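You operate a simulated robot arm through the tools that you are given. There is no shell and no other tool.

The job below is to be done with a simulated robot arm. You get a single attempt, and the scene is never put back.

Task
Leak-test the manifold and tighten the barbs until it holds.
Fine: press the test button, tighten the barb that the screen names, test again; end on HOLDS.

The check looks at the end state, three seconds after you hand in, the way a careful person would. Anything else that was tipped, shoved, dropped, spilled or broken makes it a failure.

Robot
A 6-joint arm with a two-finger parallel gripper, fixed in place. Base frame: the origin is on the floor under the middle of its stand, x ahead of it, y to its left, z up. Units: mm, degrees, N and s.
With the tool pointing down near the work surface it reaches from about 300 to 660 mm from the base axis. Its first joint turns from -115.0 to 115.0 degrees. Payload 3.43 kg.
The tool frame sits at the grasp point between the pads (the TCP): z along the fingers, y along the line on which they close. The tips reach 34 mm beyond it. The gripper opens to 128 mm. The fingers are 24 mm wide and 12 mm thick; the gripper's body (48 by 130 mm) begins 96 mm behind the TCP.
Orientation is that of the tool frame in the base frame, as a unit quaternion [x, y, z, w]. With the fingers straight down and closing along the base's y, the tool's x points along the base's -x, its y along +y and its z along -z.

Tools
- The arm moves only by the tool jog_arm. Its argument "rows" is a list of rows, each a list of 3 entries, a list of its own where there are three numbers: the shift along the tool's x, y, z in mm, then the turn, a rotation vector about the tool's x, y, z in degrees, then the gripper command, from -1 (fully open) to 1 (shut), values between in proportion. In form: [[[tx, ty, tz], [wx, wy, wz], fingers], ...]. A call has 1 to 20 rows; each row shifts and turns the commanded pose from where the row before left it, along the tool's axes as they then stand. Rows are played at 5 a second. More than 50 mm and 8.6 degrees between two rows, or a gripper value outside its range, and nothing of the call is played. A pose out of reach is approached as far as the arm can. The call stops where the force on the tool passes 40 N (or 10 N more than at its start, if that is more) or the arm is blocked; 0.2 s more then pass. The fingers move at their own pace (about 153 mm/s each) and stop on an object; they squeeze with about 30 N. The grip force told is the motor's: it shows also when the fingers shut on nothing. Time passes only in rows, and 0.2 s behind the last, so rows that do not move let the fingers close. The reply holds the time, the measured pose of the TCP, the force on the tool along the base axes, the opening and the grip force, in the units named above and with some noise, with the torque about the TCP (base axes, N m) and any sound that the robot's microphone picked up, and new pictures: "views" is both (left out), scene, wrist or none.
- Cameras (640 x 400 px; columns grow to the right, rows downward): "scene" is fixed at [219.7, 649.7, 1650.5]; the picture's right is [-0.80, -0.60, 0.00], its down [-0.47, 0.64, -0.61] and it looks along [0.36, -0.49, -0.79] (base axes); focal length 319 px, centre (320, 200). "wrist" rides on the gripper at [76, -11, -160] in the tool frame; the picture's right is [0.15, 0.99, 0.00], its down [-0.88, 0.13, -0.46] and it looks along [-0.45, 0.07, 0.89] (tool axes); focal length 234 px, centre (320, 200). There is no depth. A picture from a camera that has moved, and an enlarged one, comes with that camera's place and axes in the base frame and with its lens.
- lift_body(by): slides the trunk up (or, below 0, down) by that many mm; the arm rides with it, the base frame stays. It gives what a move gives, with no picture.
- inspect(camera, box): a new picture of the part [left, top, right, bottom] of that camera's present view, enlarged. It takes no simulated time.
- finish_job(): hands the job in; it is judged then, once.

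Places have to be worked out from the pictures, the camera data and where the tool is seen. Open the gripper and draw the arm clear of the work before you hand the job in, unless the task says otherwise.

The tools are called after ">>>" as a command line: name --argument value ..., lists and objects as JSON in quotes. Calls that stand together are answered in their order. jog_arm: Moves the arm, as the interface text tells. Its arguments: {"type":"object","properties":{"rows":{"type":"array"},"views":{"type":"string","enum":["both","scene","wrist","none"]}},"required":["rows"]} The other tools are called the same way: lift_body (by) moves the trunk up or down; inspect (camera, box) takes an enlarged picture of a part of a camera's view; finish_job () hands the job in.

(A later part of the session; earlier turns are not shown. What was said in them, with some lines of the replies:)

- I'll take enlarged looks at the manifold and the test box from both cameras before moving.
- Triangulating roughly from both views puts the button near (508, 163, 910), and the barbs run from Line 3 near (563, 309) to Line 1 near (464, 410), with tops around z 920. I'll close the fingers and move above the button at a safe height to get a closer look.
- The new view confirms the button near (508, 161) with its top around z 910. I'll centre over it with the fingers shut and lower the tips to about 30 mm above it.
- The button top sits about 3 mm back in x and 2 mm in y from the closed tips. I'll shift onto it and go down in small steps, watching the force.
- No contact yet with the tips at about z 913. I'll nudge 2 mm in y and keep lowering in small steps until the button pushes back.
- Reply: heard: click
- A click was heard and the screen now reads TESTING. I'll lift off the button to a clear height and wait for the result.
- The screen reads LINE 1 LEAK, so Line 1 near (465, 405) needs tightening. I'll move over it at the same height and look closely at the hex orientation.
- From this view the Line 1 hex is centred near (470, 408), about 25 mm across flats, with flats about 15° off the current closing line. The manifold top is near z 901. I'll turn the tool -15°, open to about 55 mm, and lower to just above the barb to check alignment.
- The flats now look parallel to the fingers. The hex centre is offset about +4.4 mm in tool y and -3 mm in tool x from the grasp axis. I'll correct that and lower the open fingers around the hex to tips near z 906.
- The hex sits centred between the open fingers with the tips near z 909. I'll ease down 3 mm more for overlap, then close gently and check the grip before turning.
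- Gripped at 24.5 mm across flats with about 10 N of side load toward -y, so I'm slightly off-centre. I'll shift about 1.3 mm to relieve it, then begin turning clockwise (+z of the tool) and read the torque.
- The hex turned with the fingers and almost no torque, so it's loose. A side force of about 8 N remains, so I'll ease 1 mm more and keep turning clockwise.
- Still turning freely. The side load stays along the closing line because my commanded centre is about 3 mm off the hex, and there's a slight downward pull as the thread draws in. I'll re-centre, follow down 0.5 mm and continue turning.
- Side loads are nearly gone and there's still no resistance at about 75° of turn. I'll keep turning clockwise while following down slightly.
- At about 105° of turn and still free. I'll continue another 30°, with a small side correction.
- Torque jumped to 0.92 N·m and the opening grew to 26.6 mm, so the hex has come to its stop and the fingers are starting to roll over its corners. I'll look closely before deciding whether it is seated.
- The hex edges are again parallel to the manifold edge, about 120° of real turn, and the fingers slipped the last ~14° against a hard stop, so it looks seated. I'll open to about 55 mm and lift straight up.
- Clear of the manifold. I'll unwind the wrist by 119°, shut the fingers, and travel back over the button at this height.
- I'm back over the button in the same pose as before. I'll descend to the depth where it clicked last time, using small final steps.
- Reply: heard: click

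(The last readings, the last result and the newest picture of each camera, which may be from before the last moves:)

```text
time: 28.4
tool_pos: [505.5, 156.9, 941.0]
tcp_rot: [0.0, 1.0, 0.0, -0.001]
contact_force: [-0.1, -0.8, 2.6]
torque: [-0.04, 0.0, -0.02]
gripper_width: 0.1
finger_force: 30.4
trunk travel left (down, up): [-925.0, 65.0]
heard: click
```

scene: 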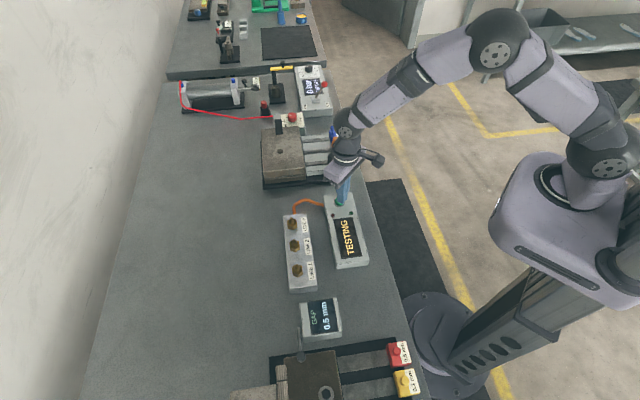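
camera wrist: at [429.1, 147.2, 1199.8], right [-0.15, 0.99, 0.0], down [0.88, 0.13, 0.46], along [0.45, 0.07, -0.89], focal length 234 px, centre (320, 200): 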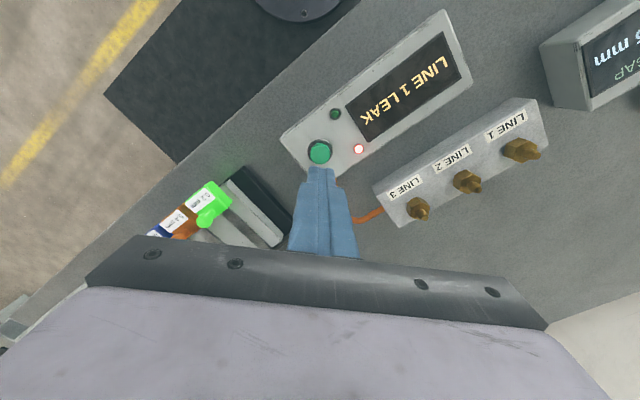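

It clicked and the screen shows TESTING. I'll lift off and wait for the verdict.

>>> jog_arm --rows '[[[0, 0, -10], [0, 0, 0], 1], [[0, 0, -20], [0, 0, 0], 1], [[0, 0, -30], [0, 0, 0], 1], [[0, 0, -41], [0, 0, 0], 1], [[0, 0, 0], [0, 0, 0], 1], [[0, 0, 0], [0, 0, 0], 1], [[0, 0, 0], [0, 0, 0], 1], [[0, 0, 0], [0, 0, 0], 1], [[0, 0, 0], [0, 0, 0], 1], [[0, 0, 0], [0, 0, 0], 1]]' --views "both"

>>> inspect --camera "scene" --box '[270, 185, 380, 300]'

>>> inspect --camera "wrist" --box '[330, 0, 560, 240]'

```text
time: 30.6
tool_pos: [505.7, 154.8, 1043.8]
tcp_rot: [0.0, 1.0, -0.001, 0.001]
contact_force: [-0.6, 0.0, 0.1]
torque: [-0.03, -0.02, 0.02]
gripper_width: 0.1
finger_force: 30.0
trunk travel left (down, up): [-925.0, 65.0]
camera wrist: at [431.0, 145.5, 1201.5], right [-0.15, 0.99, 0.0], down [0.88, 0.13, 0.46], along [0.45, 0.07, -0.89], focal length 234 px, centre (320, 200)
```

scene: 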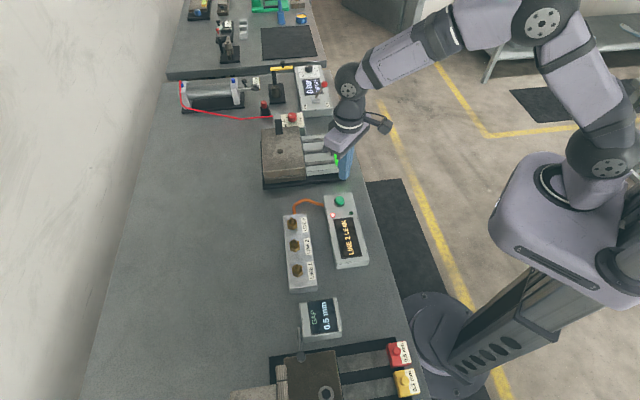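
wrist: 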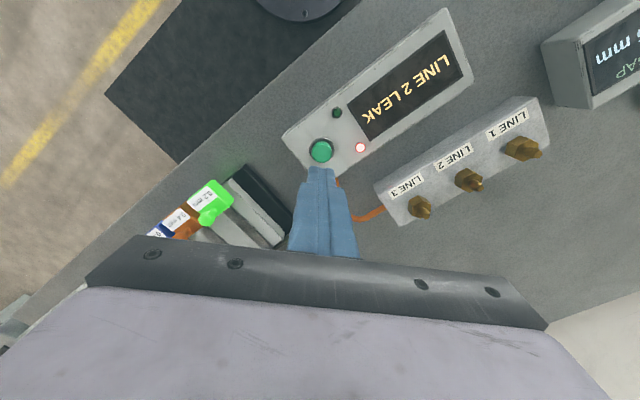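

```text
3.48 times, centred on (325, 242) of scene
camera zoom: at [219.7, 649.7, 1650.5], right [-0.8, -0.6, 0.0], down [-0.47, 0.64, -0.61], along [0.36, -0.49, -0.79], focal length 1110 px, centre (303, 52)
```

zoom: 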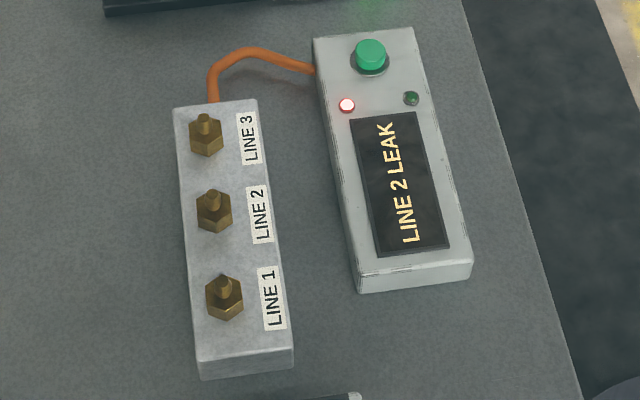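

```text
1.67 times, centred on (445, 120) of wrist
camera zoom: at [431.0, 145.5, 1201.5], right [-0.15, 0.99, 0.0], down [0.88, 0.13, 0.46], along [0.45, 0.07, -0.89], focal length 390 px, centre (112, 333)
```

zoom: 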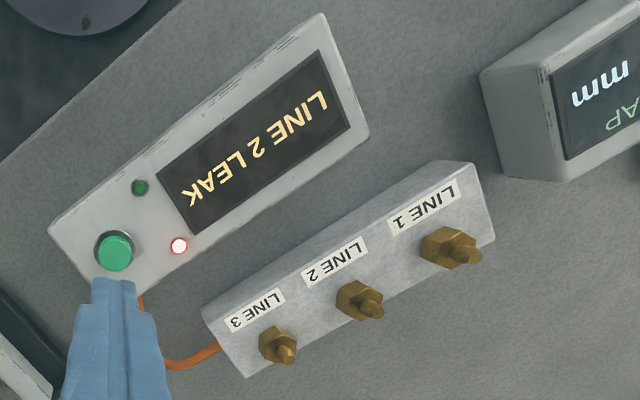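

Line 1 now passes and the screen names LINE 2. Scaling from Line 1's measured position, Line 2 is at about (520, 355). I'll travel there, turn to -15°, open to about 55 mm, and stop just above it to verify alignment.

>>> jog_arm --rows '[[[-2.8, 39.6, 0], [0, 0, 0], 1], [[-2.8, 39.6, 0], [0, 0, 0], 1], [[-2.8, 39.6, 0], [0, 0, 0], 1], [[-2.8, 39.6, 0], [0, 0, 0], 1], [[-2.8, 39.6, 0], [0, 0, 0], 1], [[0, 0, 0], [0, 0, -7.5], 0.15], [[0, 0, 0], [0, 0, -7.5], 0.15], [[0, 0, 30], [0, 0, 0], 0.15], [[0, 0, 20], [0, 0, 0], 0.15], [[0, 0, 11], [0, 0, 0], 0.15], [[0, 0, 0], [0, 0, 0], 0.15], [[0, 0, 0], [0, 0, 0], 0.15]]' --views "both"

>>> inspect --camera "wrist" --box '[240, 80, 400, 200]'

>>> inspect --camera "scene" --box '[265, 190, 345, 290]'

```text
time: 33.2
tool_pos: [521.0, 354.8, 980.0]
tcp_rot: [-0.131, 0.991, 0.0, -0.001]
contact_force: [-0.1, -0.9, -0.4]
torque: [-0.03, -0.02, 0.02]
gripper_width: 54.4
finger_force: 0.1
trunk travel left (down, up): [-925.0, 65.0]
camera wrist: at [450.1, 325.3, 1138.9], right [-0.4, 0.92, 0.0], down [0.82, 0.35, 0.46], along [0.42, 0.18, -0.89], focal length 234 px, centre (320, 200)
```

scene: 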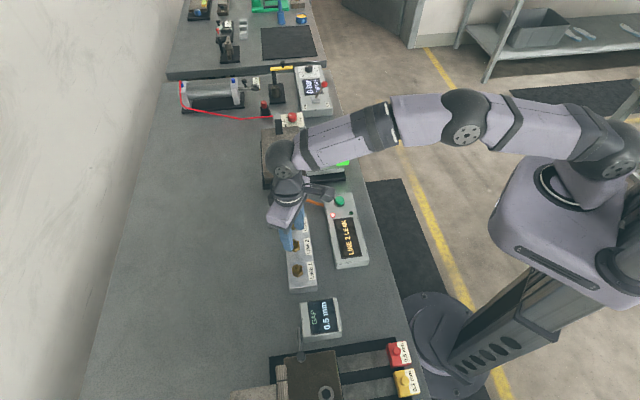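
wrist: 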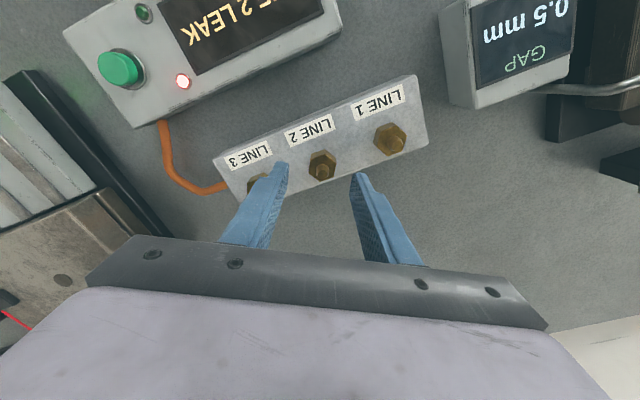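

```text
3.33 times, centred on (320, 140) of wrist
camera zoom: at [450.1, 325.3, 1138.9], right [-0.4, 0.92, 0.0], down [0.82, 0.35, 0.46], along [0.42, 0.18, -0.89], focal length 781 px, centre (320, 400)
```

zoom: 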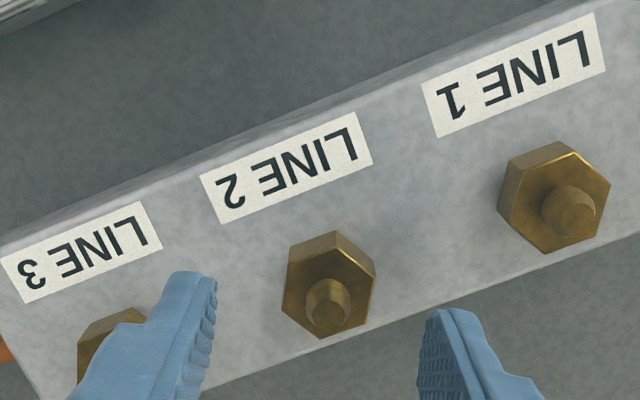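

```text
4.00 times, centred on (305, 240) of scene
camera zoom: at [219.7, 649.7, 1650.5], right [-0.8, -0.6, 0.0], down [-0.47, 0.64, -0.61], along [0.36, -0.49, -0.79], focal length 1277 px, centre (380, 40)
```

zoom: 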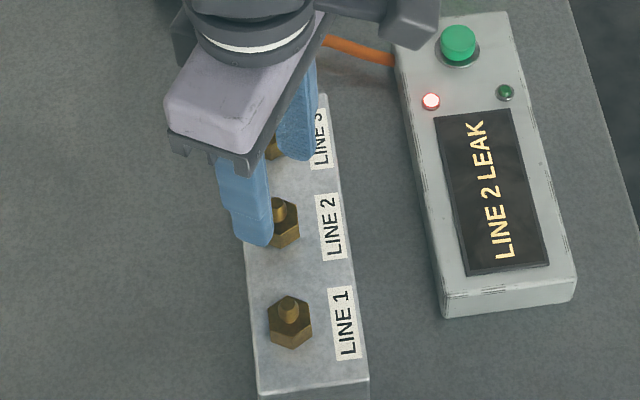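

Alignment looks the same as for Line 1, and from that experience the true offset here is only about 0.7 mm along the closing line. I'll nudge, lower to the same grip height, and close.

>>> jog_arm --rows '[[[0.5, 0.7, 0], [0, 0, 0], 0.15], [[0, 0, 15], [0, 0, 0], 0.15], [[0, 0, 12], [0, 0, 0], 0.15], [[0, 0, 8], [0, 0, 0], 0.15], [[0, 0, 4], [0, 0, 0], 0.15], [[0, 0, 1], [0, 0, 0], 0.15], [[0, 0, 1], [0, 0, 0], 0.15], [[0, 0, 1], [0, 0, 0], 0.15], [[0, 0, 0], [0, 0, 0], 0.4], [[0, 0, 0], [0, 0, 0], 0.5], [[0, 0, 0], [0, 0, 0], 0.6], [[0, 0, 0], [0, 0, 0], 0.7], [[0, 0, 0], [0, 0, 0], 1], [[0, 0, 0], [0, 0, 0], 1]]' --views "both"

>>> inspect --camera "wrist" --box '[240, 80, 400, 200]'

```text
time: 36.2
tool_pos: [517.7, 357.0, 937.6]
tcp_rot: [-0.13, 0.991, -0.001, -0.001]
contact_force: [-4.2, 9.6, 0.0]
torque: [0.31, 0.12, 0.01]
gripper_width: 24.3
finger_force: 45.3
trunk travel left (down, up): [-925.0, 65.0]
camera wrist: at [448.1, 327.1, 1097.1], right [-0.4, 0.92, 0.0], down [0.82, 0.35, 0.46], along [0.42, 0.18, -0.89], focal length 234 px, centre (320, 200)
```

scene: 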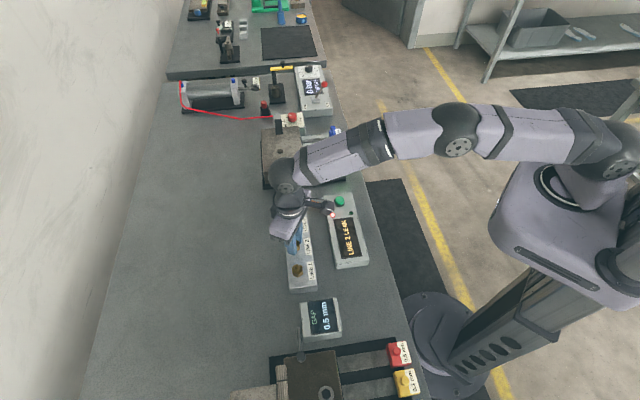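
wrist: 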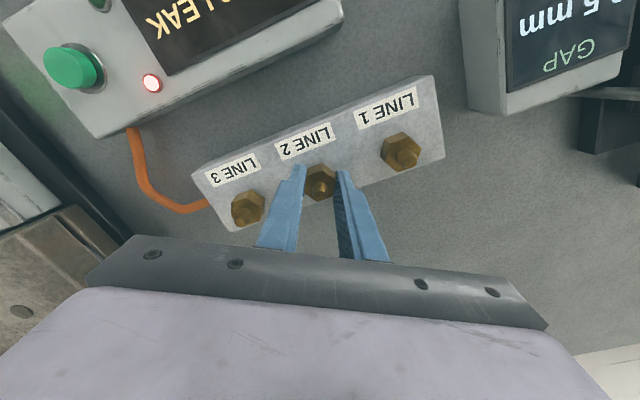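

```text
3.33 times, centred on (320, 140) of wrist
camera zoom: at [448.1, 327.1, 1097.1], right [-0.4, 0.92, 0.0], down [0.82, 0.35, 0.46], along [0.42, 0.18, -0.89], focal length 781 px, centre (320, 400)
```

zoom: 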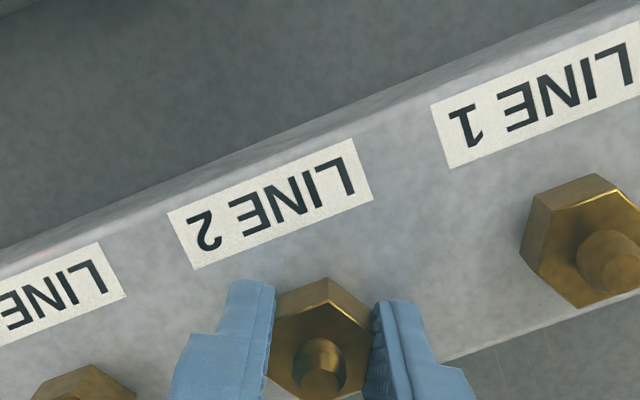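

The grip is good at 24.3 mm, with about 10 N pushing toward +y, so the hex is about 2 mm further along the closing line. I'll re-centre and turn clockwise about 48°, following down slightly.

>>> jog_arm --rows '[[[0, 2, 0], [0, 0, 0], 1], [[0, 0, 0], [0, 0, 6], 1], [[0, 0, 0], [0, 0, 6], 1], [[0, 0, 0.2], [0, 0, 6], 1], [[0, 0, 0], [0, 0, 6], 1], [[0, 0, 0.3], [0, 0, 6], 1], [[0, 0, 0], [0, 0, 6], 1], [[0, 0, 0.2], [0, 0, 6], 1], [[0, 0, 0], [0, 0, 6], 1]]' --views "wrist"

```text
time: 38.2
tool_pos: [518.0, 357.9, 937.4]
tcp_rot: [0.285, 0.958, 0.001, 0.001]
contact_force: [1.1, 7.1, 0.3]
torque: [-0.05, -0.52, 0.0]
gripper_width: 24.2
finger_force: 44.9
trunk travel left (down, up): [-925.0, 65.0]
camera wrist: at [448.8, 390.8, 1096.2], right [0.42, 0.91, 0.0], down [0.81, -0.37, 0.46], along [0.41, -0.19, -0.89], focal length 234 px, centre (320, 200)
```

wrist: 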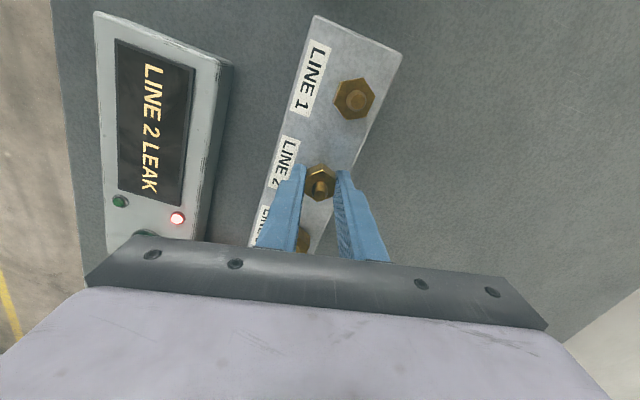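

Turning freely with a 7 N side load. I'll re-centre 1.3 mm and turn another 42°.

>>> jog_arm --rows '[[[0, 1.3, 0], [0, 0, 6], 1], [[0, 0, 0], [0, 0, 6], 1], [[0, 0, 0.2], [0, 0, 6], 1], [[0, 0, 0], [0, 0, 6], 1], [[0, 0, 0.2], [0, 0, 6], 1], [[0, 0, 0], [0, 0, 6], 1], [[0, 0, 0.2], [0, 0, 6], 1]]' --views "wrist"

```text
time: 39.8
tool_pos: [520.3, 358.4, 937.5]
tcp_rot: [0.609, 0.793, 0.001, -0.001]
contact_force: [-0.5, 6.0, 0.5]
torque: [0.08, 0.0, 0.0]
gripper_width: 24.2
finger_force: 44.9
trunk travel left (down, up): [-925.0, 65.0]
camera wrist: at [489.0, 429.7, 1095.4], right [0.92, 0.4, 0.0], down [0.35, -0.82, 0.46], along [0.18, -0.42, -0.89], focal length 234 px, centre (320, 200)
```

wrist: 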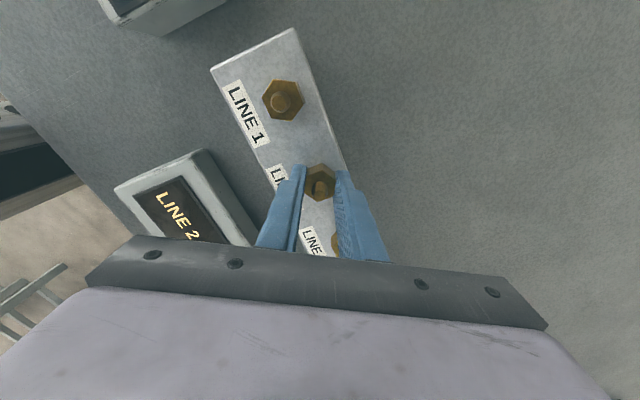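

At 90° of turn and still free. I'll turn another 24° and recheck the torque near the expected stop.

>>> jog_arm --rows '[[[0, 0, 0], [0, 0, 6], 1], [[0, 0, 0.2], [0, 0, 6], 1], [[0, 0, 0], [0, 0, 6], 1], [[0, 0, 0.2], [0, 0, 6], 1]]' --views "wrist"

```text
time: 40.8
tool_pos: [520.7, 358.4, 937.0]
tcp_rot: [0.762, 0.648, 0.0, 0.0]
contact_force: [2.0, 8.9, -2.4]
torque: [0.17, -0.07, 0.0]
gripper_width: 24.3
finger_force: 45.2
trunk travel left (down, up): [-925.0, 65.0]
camera wrist: at [521.0, 436.0, 1095.0], right [1.0, -0.01, 0.0], down [-0.01, -0.89, 0.46], along [-0.01, -0.46, -0.89], focal length 234 px, centre (320, 200)
```

wrist: 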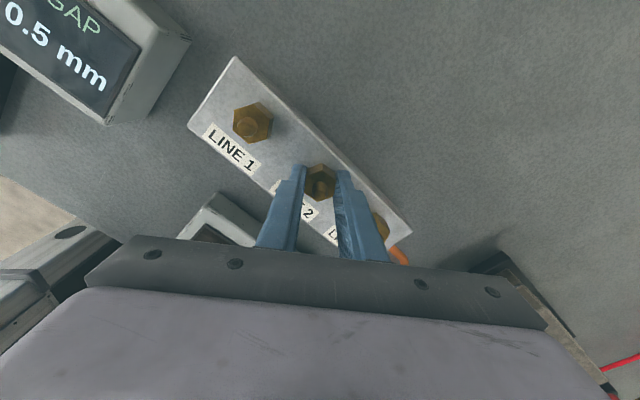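

At 114° with no torque yet. I'll go on in 4° steps to find the stop.

>>> jog_arm --rows '[[[0, 0, 0], [0, 0, 4], 1], [[0, 0, 0], [0, 0, 4], 1], [[0, 0, 0], [0, 0, 4], 1]]' --views "wrist"

```text
time: 41.6
tool_pos: [520.8, 356.7, 936.2]
tcp_rot: [0.824, 0.567, -0.002, 0.001]
contact_force: [-0.2, 4.1, -4.4]
torque: [0.25, -0.15, 1.12]
gripper_width: 25.3
finger_force: 45.4
trunk travel left (down, up): [-925.0, 65.0]
camera wrist: at [536.9, 433.8, 1094.9], right [0.98, -0.22, 0.0], down [-0.19, -0.87, 0.46], along [-0.1, -0.45, -0.89], focal length 234 px, centre (320, 200)
```

wrist: 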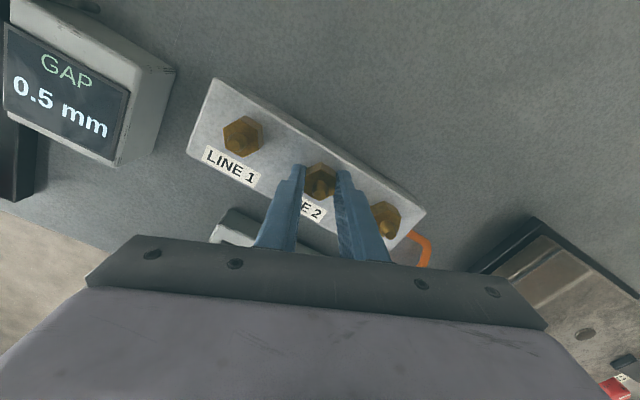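

Torque is 1.12 N·m and the jaws have spread to 25.3 mm, so Line 2 has seated at about 120°. I'll open, lift straight up, then unwind the wrist by 111°.

>>> jog_arm --rows '[[[0, 0, 0], [0, 0, 0], 0.15], [[0, 0, 0], [0, 0, 0], 0.15], [[0, 0, -10], [0, 0, 0], 0.15], [[0, 0, -20], [0, 0, 0], 0.15], [[0, 0, -35], [0, 0, 0], 0.15], [[0, 0, -40], [0, 0, 0], 0.15], [[0, 0, 0], [0, 0, -8.54], 0.15], [[0, 0, 0], [0, 0, -8.54], 1], [[0, 0, 0], [0, 0, -8.54], 1], [[0, 0, 0], [0, 0, -8.54], 1], [[0, 0, 0], [0, 0, -8.54], 1], [[0, 0, 0], [0, 0, -8.54], 1], [[0, 0, 0], [0, 0, -8.54], 1], [[0, 0, 0], [0, 0, -8.54], 1], [[0, 0, 0], [0, 0, -8.54], 1], [[0, 0, 0], [0, 0, -8.54], 1], [[0, 0, 0], [0, 0, -8.54], 1], [[0, 0, 0], [0, 0, -8.54], 1], [[0, 0, 0], [0, 0, -8.54], 1]]' --views "both"

```text
time: 45.6
tool_pos: [519.6, 357.6, 1040.4]
tcp_rot: [0.0, 1.0, 0.0, 0.0]
contact_force: [0.4, -0.3, 0.7]
torque: [0.01, 0.01, 0.0]
gripper_width: 0.2
finger_force: 30.4
trunk travel left (down, up): [-925.0, 65.0]
camera wrist: at [444.1, 347.5, 1200.4], right [-0.15, 0.99, 0.0], down [0.88, 0.13, 0.46], along [0.45, 0.07, -0.89], focal length 234 px, centre (320, 200)
```

scene: 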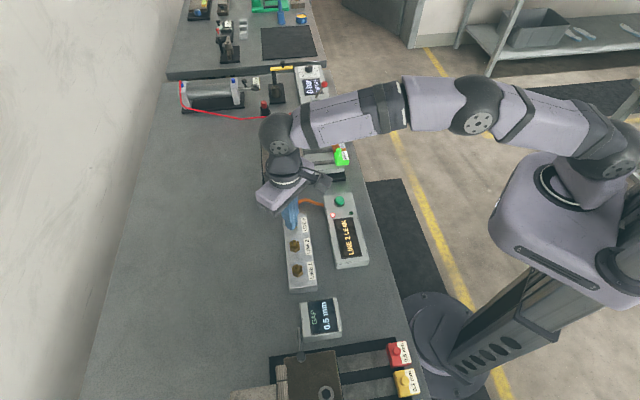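
wrist: 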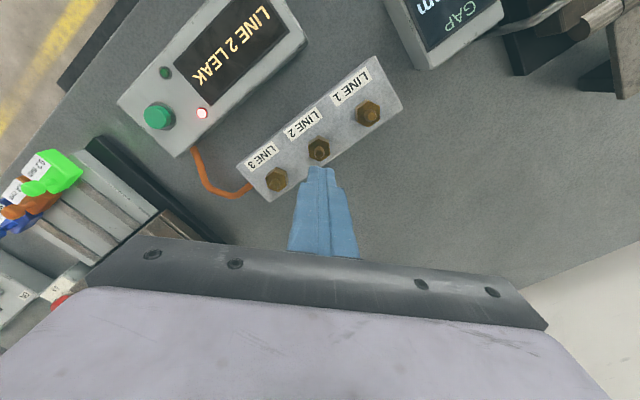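

The arm is clear and unwound. I'll travel to the button and press it as before.

>>> jog_arm --rows '[[[2.7, -40.3, 0], [0, 0, 0], 1], [[2.7, -40.3, 0], [0, 0, 0], 1], [[2.7, -40.3, 0], [0, 0, 0], 1], [[2.7, -40.3, 0], [0, 0, 0], 1], [[2.7, -40.3, 0], [0, 0, 0], 1], [[0, 0, 0], [0, 0, 0], 1], [[0, 0, 40], [0, 0, 0], 1], [[0, 0, 30], [0, 0, 0], 1]]' --views "both"

>>> inspect --camera "wrist" --box '[240, 100, 420, 240]'

```text
time: 47.4
tool_pos: [503.3, 158.9, 968.9]
tcp_rot: [0.0, 1.0, 0.0, 0.001]
contact_force: [0.4, -0.8, -0.1]
torque: [0.04, 0.01, 0.03]
gripper_width: 0.0
finger_force: 30.4
trunk travel left (down, up): [-925.0, 65.0]
camera wrist: at [427.1, 148.8, 1126.9], right [-0.15, 0.99, 0.0], down [0.88, 0.13, 0.46], along [0.45, 0.07, -0.89], focal length 234 px, centre (320, 200)
```

scene: 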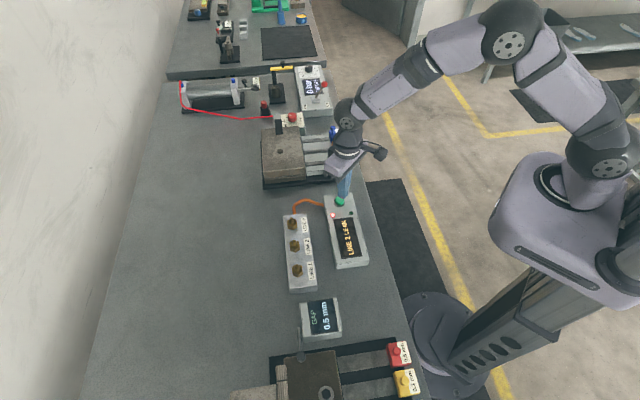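
wrist: 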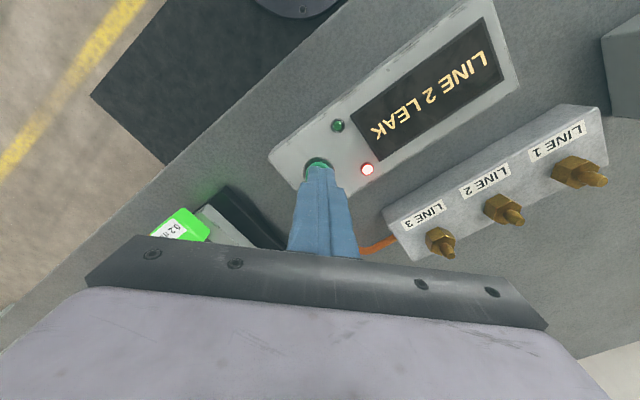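

```text
2.86 times, centred on (330, 170) of wrist
camera zoom: at [427.1, 148.8, 1126.9], right [-0.15, 0.99, 0.0], down [0.88, 0.13, 0.46], along [0.45, 0.07, -0.89], focal length 669 px, centre (291, 286)
```

zoom: 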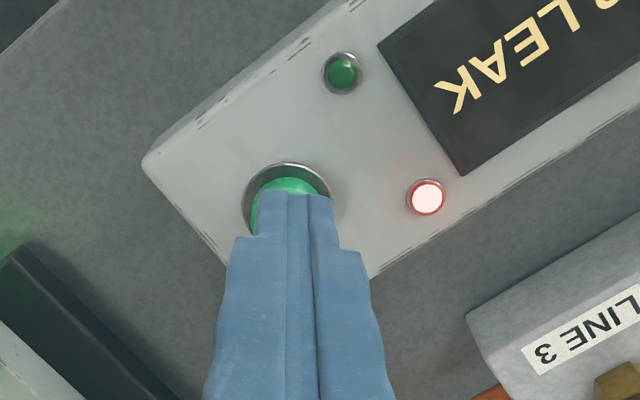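

The tips are lined up over the button, so I'll press it down in small steps.

>>> jog_arm --rows '[[[0, 0, 16], [0, 0, 0], 1], [[0, 0, 6], [0, 0, 0], 1], [[0, 0, 3], [0, 0, 0], 1], [[0, 0, 2], [0, 0, 0], 1], [[0, 0, 1], [0, 0, 0], 1], [[0, 0, 1], [0, 0, 0], 1], [[0, 0, 1], [0, 0, 0], 1], [[0, 0, 1], [0, 0, 0], 1]]' --views "scene"

```text
time: 49.2
tool_pos: [506.5, 156.2, 942.3]
tcp_rot: [0.001, 1.0, 0.0, 0.0]
contact_force: [-1.1, -0.6, 2.1]
torque: [0.02, 0.03, 0.05]
gripper_width: 0.2
finger_force: 30.4
trunk travel left (down, up): [-925.0, 65.0]
heard: click
```

scene: 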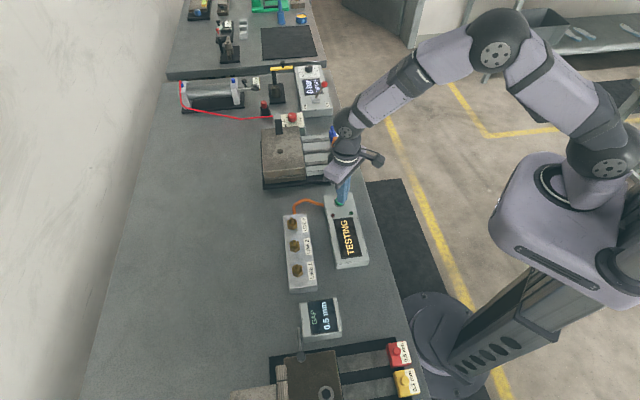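

The button clicked and the screen shows TESTING again. I'll lift off and wait for the result.

>>> jog_arm --rows '[[[0, 0, -10], [0, 0, 0], 1], [[0, 0, -20], [0, 0, 0], 1], [[0, 0, -30], [0, 0, 0], 1], [[0, 0, -41], [0, 0, 0], 1], [[0, 0, 0], [0, 0, 0], 1], [[0, 0, 0], [0, 0, 0], 1], [[0, 0, 0], [0, 0, 0], 1], [[0, 0, 0], [0, 0, 0], 1], [[0, 0, 0], [0, 0, 0], 1], [[0, 0, 0], [0, 0, 0], 1]]' --views "both"

>>> inspect --camera "scene" --box '[270, 185, 380, 300]'

```text
time: 51.4
tool_pos: [507.5, 156.6, 1042.4]
tcp_rot: [0.0, 1.0, -0.001, 0.0]
contact_force: [0.7, -0.4, 0.5]
torque: [0.02, 0.0, 0.01]
gripper_width: 0.0
finger_force: 30.3
trunk travel left (down, up): [-925.0, 65.0]
camera wrist: at [431.3, 145.7, 1201.2], right [-0.15, 0.99, 0.0], down [0.88, 0.13, 0.46], along [0.45, 0.07, -0.89], focal length 234 px, centre (320, 200)
```

scene: 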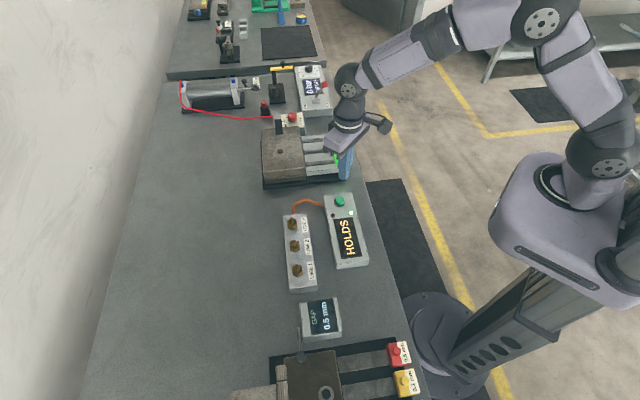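
wrist: 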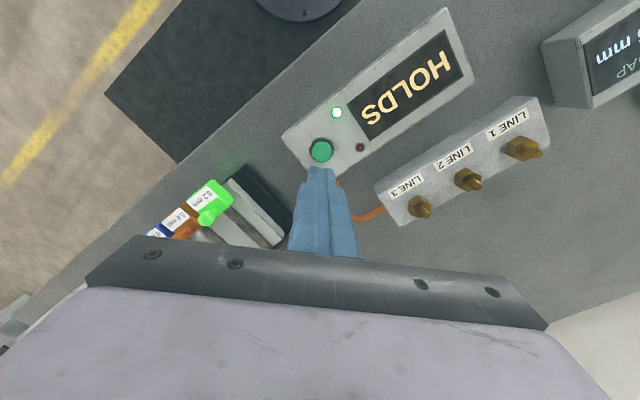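

```text
3.48 times, centred on (325, 242) of scene
camera zoom: at [219.7, 649.7, 1650.5], right [-0.8, -0.6, 0.0], down [-0.47, 0.64, -0.61], along [0.36, -0.49, -0.79], focal length 1110 px, centre (303, 52)
```

zoom: 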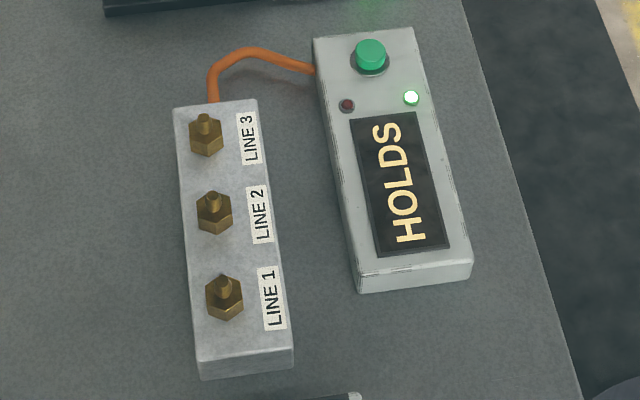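

The screen reads HOLDS with the green lamp lit, and the manifold sits undisturbed. I'll lift, draw the arm back to its starting area, and open the gripper there.

>>> jog_arm --rows '[[[0, 0, -40], [0, 0, 0], 1], [[0, 0, -40], [0, 0, 0], 1], [[30, 14, -20], [0, 0, 0], 1], [[30, 14, -20], [0, 0, 0], 1], [[30, 14, -15], [0, 0, 0], 1], [[30, 14, -15], [0, 0, 0], -1], [[30, 14, -10], [0, 0, 0], -1], [[30, 14, -10], [0, 0, 0], -1], [[0, 0, 0], [0, 0, 0], -1], [[0, 0, 0], [0, 0, 0], -1]]' --views "both"

>>> inspect --camera "scene" --box '[250, 170, 390, 310]'

```text
time: 53.6
tool_pos: [327.2, 242.2, 1211.1]
tcp_rot: [0.0, 1.0, 0.0, 0.001]
contact_force: [0.9, 0.0, 0.1]
torque: [0.01, -0.04, 0.02]
gripper_width: 128.0
finger_force: 0.0
trunk travel left (down, up): [-925.0, 65.0]
camera wrist: at [250.9, 231.2, 1370.0], right [-0.15, 0.99, 0.0], down [0.88, 0.13, 0.46], along [0.45, 0.07, -0.89], focal length 234 px, centre (320, 200)
```

scene: 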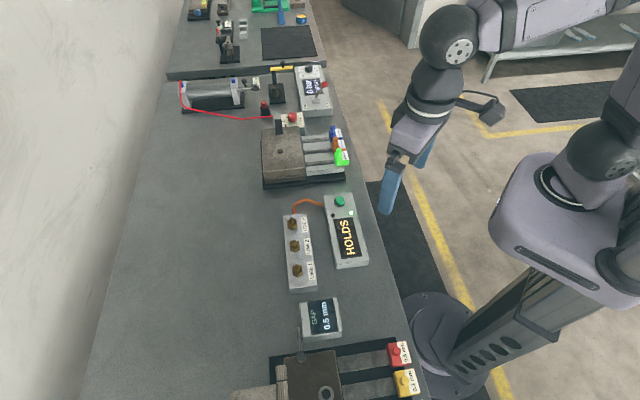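
wrist: 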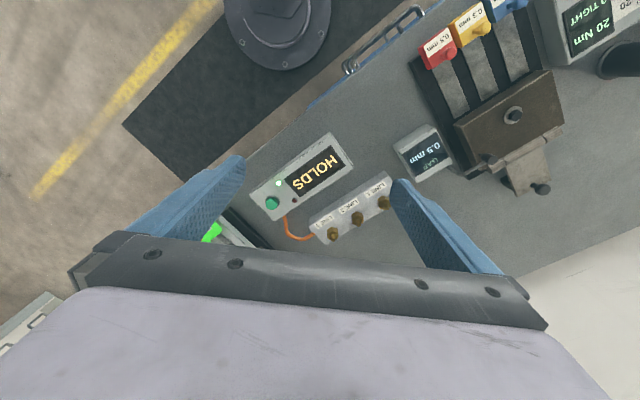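

```text
2.86 times, centred on (320, 240) of scene
camera zoom: at [219.7, 649.7, 1650.5], right [-0.8, -0.6, 0.0], down [-0.47, 0.64, -0.61], along [0.36, -0.49, -0.79], focal length 912 px, centre (320, 86)
```

zoom: 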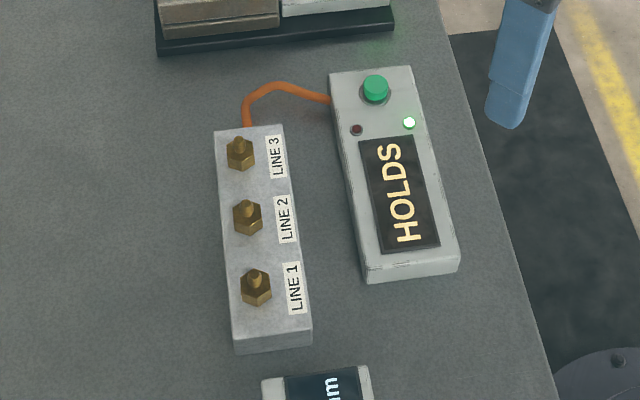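

The gripper is fully open, the arm is clear of the bench, and the display still reads HOLDS with the green lamp lit. Nothing else on the bench looks moved, so I'm handing the job in.

>>> finish_job

```text
The job is handed in.
```

The manifold now passes the leak test: the screen reads HOLDS with the green lamp lit.

- **First test:** the screen named Line 1. I turned that barb about 120° clockwise until it hit a firm stop at about 0.9 N·m. The fingers slipped about 14° around the hex at the end.
- **Second test:** Line 1 no longer showed, and the screen named Line 2. I tightened that barb the same way, to a stop at about 1.1 N·m.
- **Third test:** HOLDS. Line 3 was never named, so I left it alone.

I opened the gripper and drew the arm clear before handing in. Nothing else on the bench looked moved in the last pictures.
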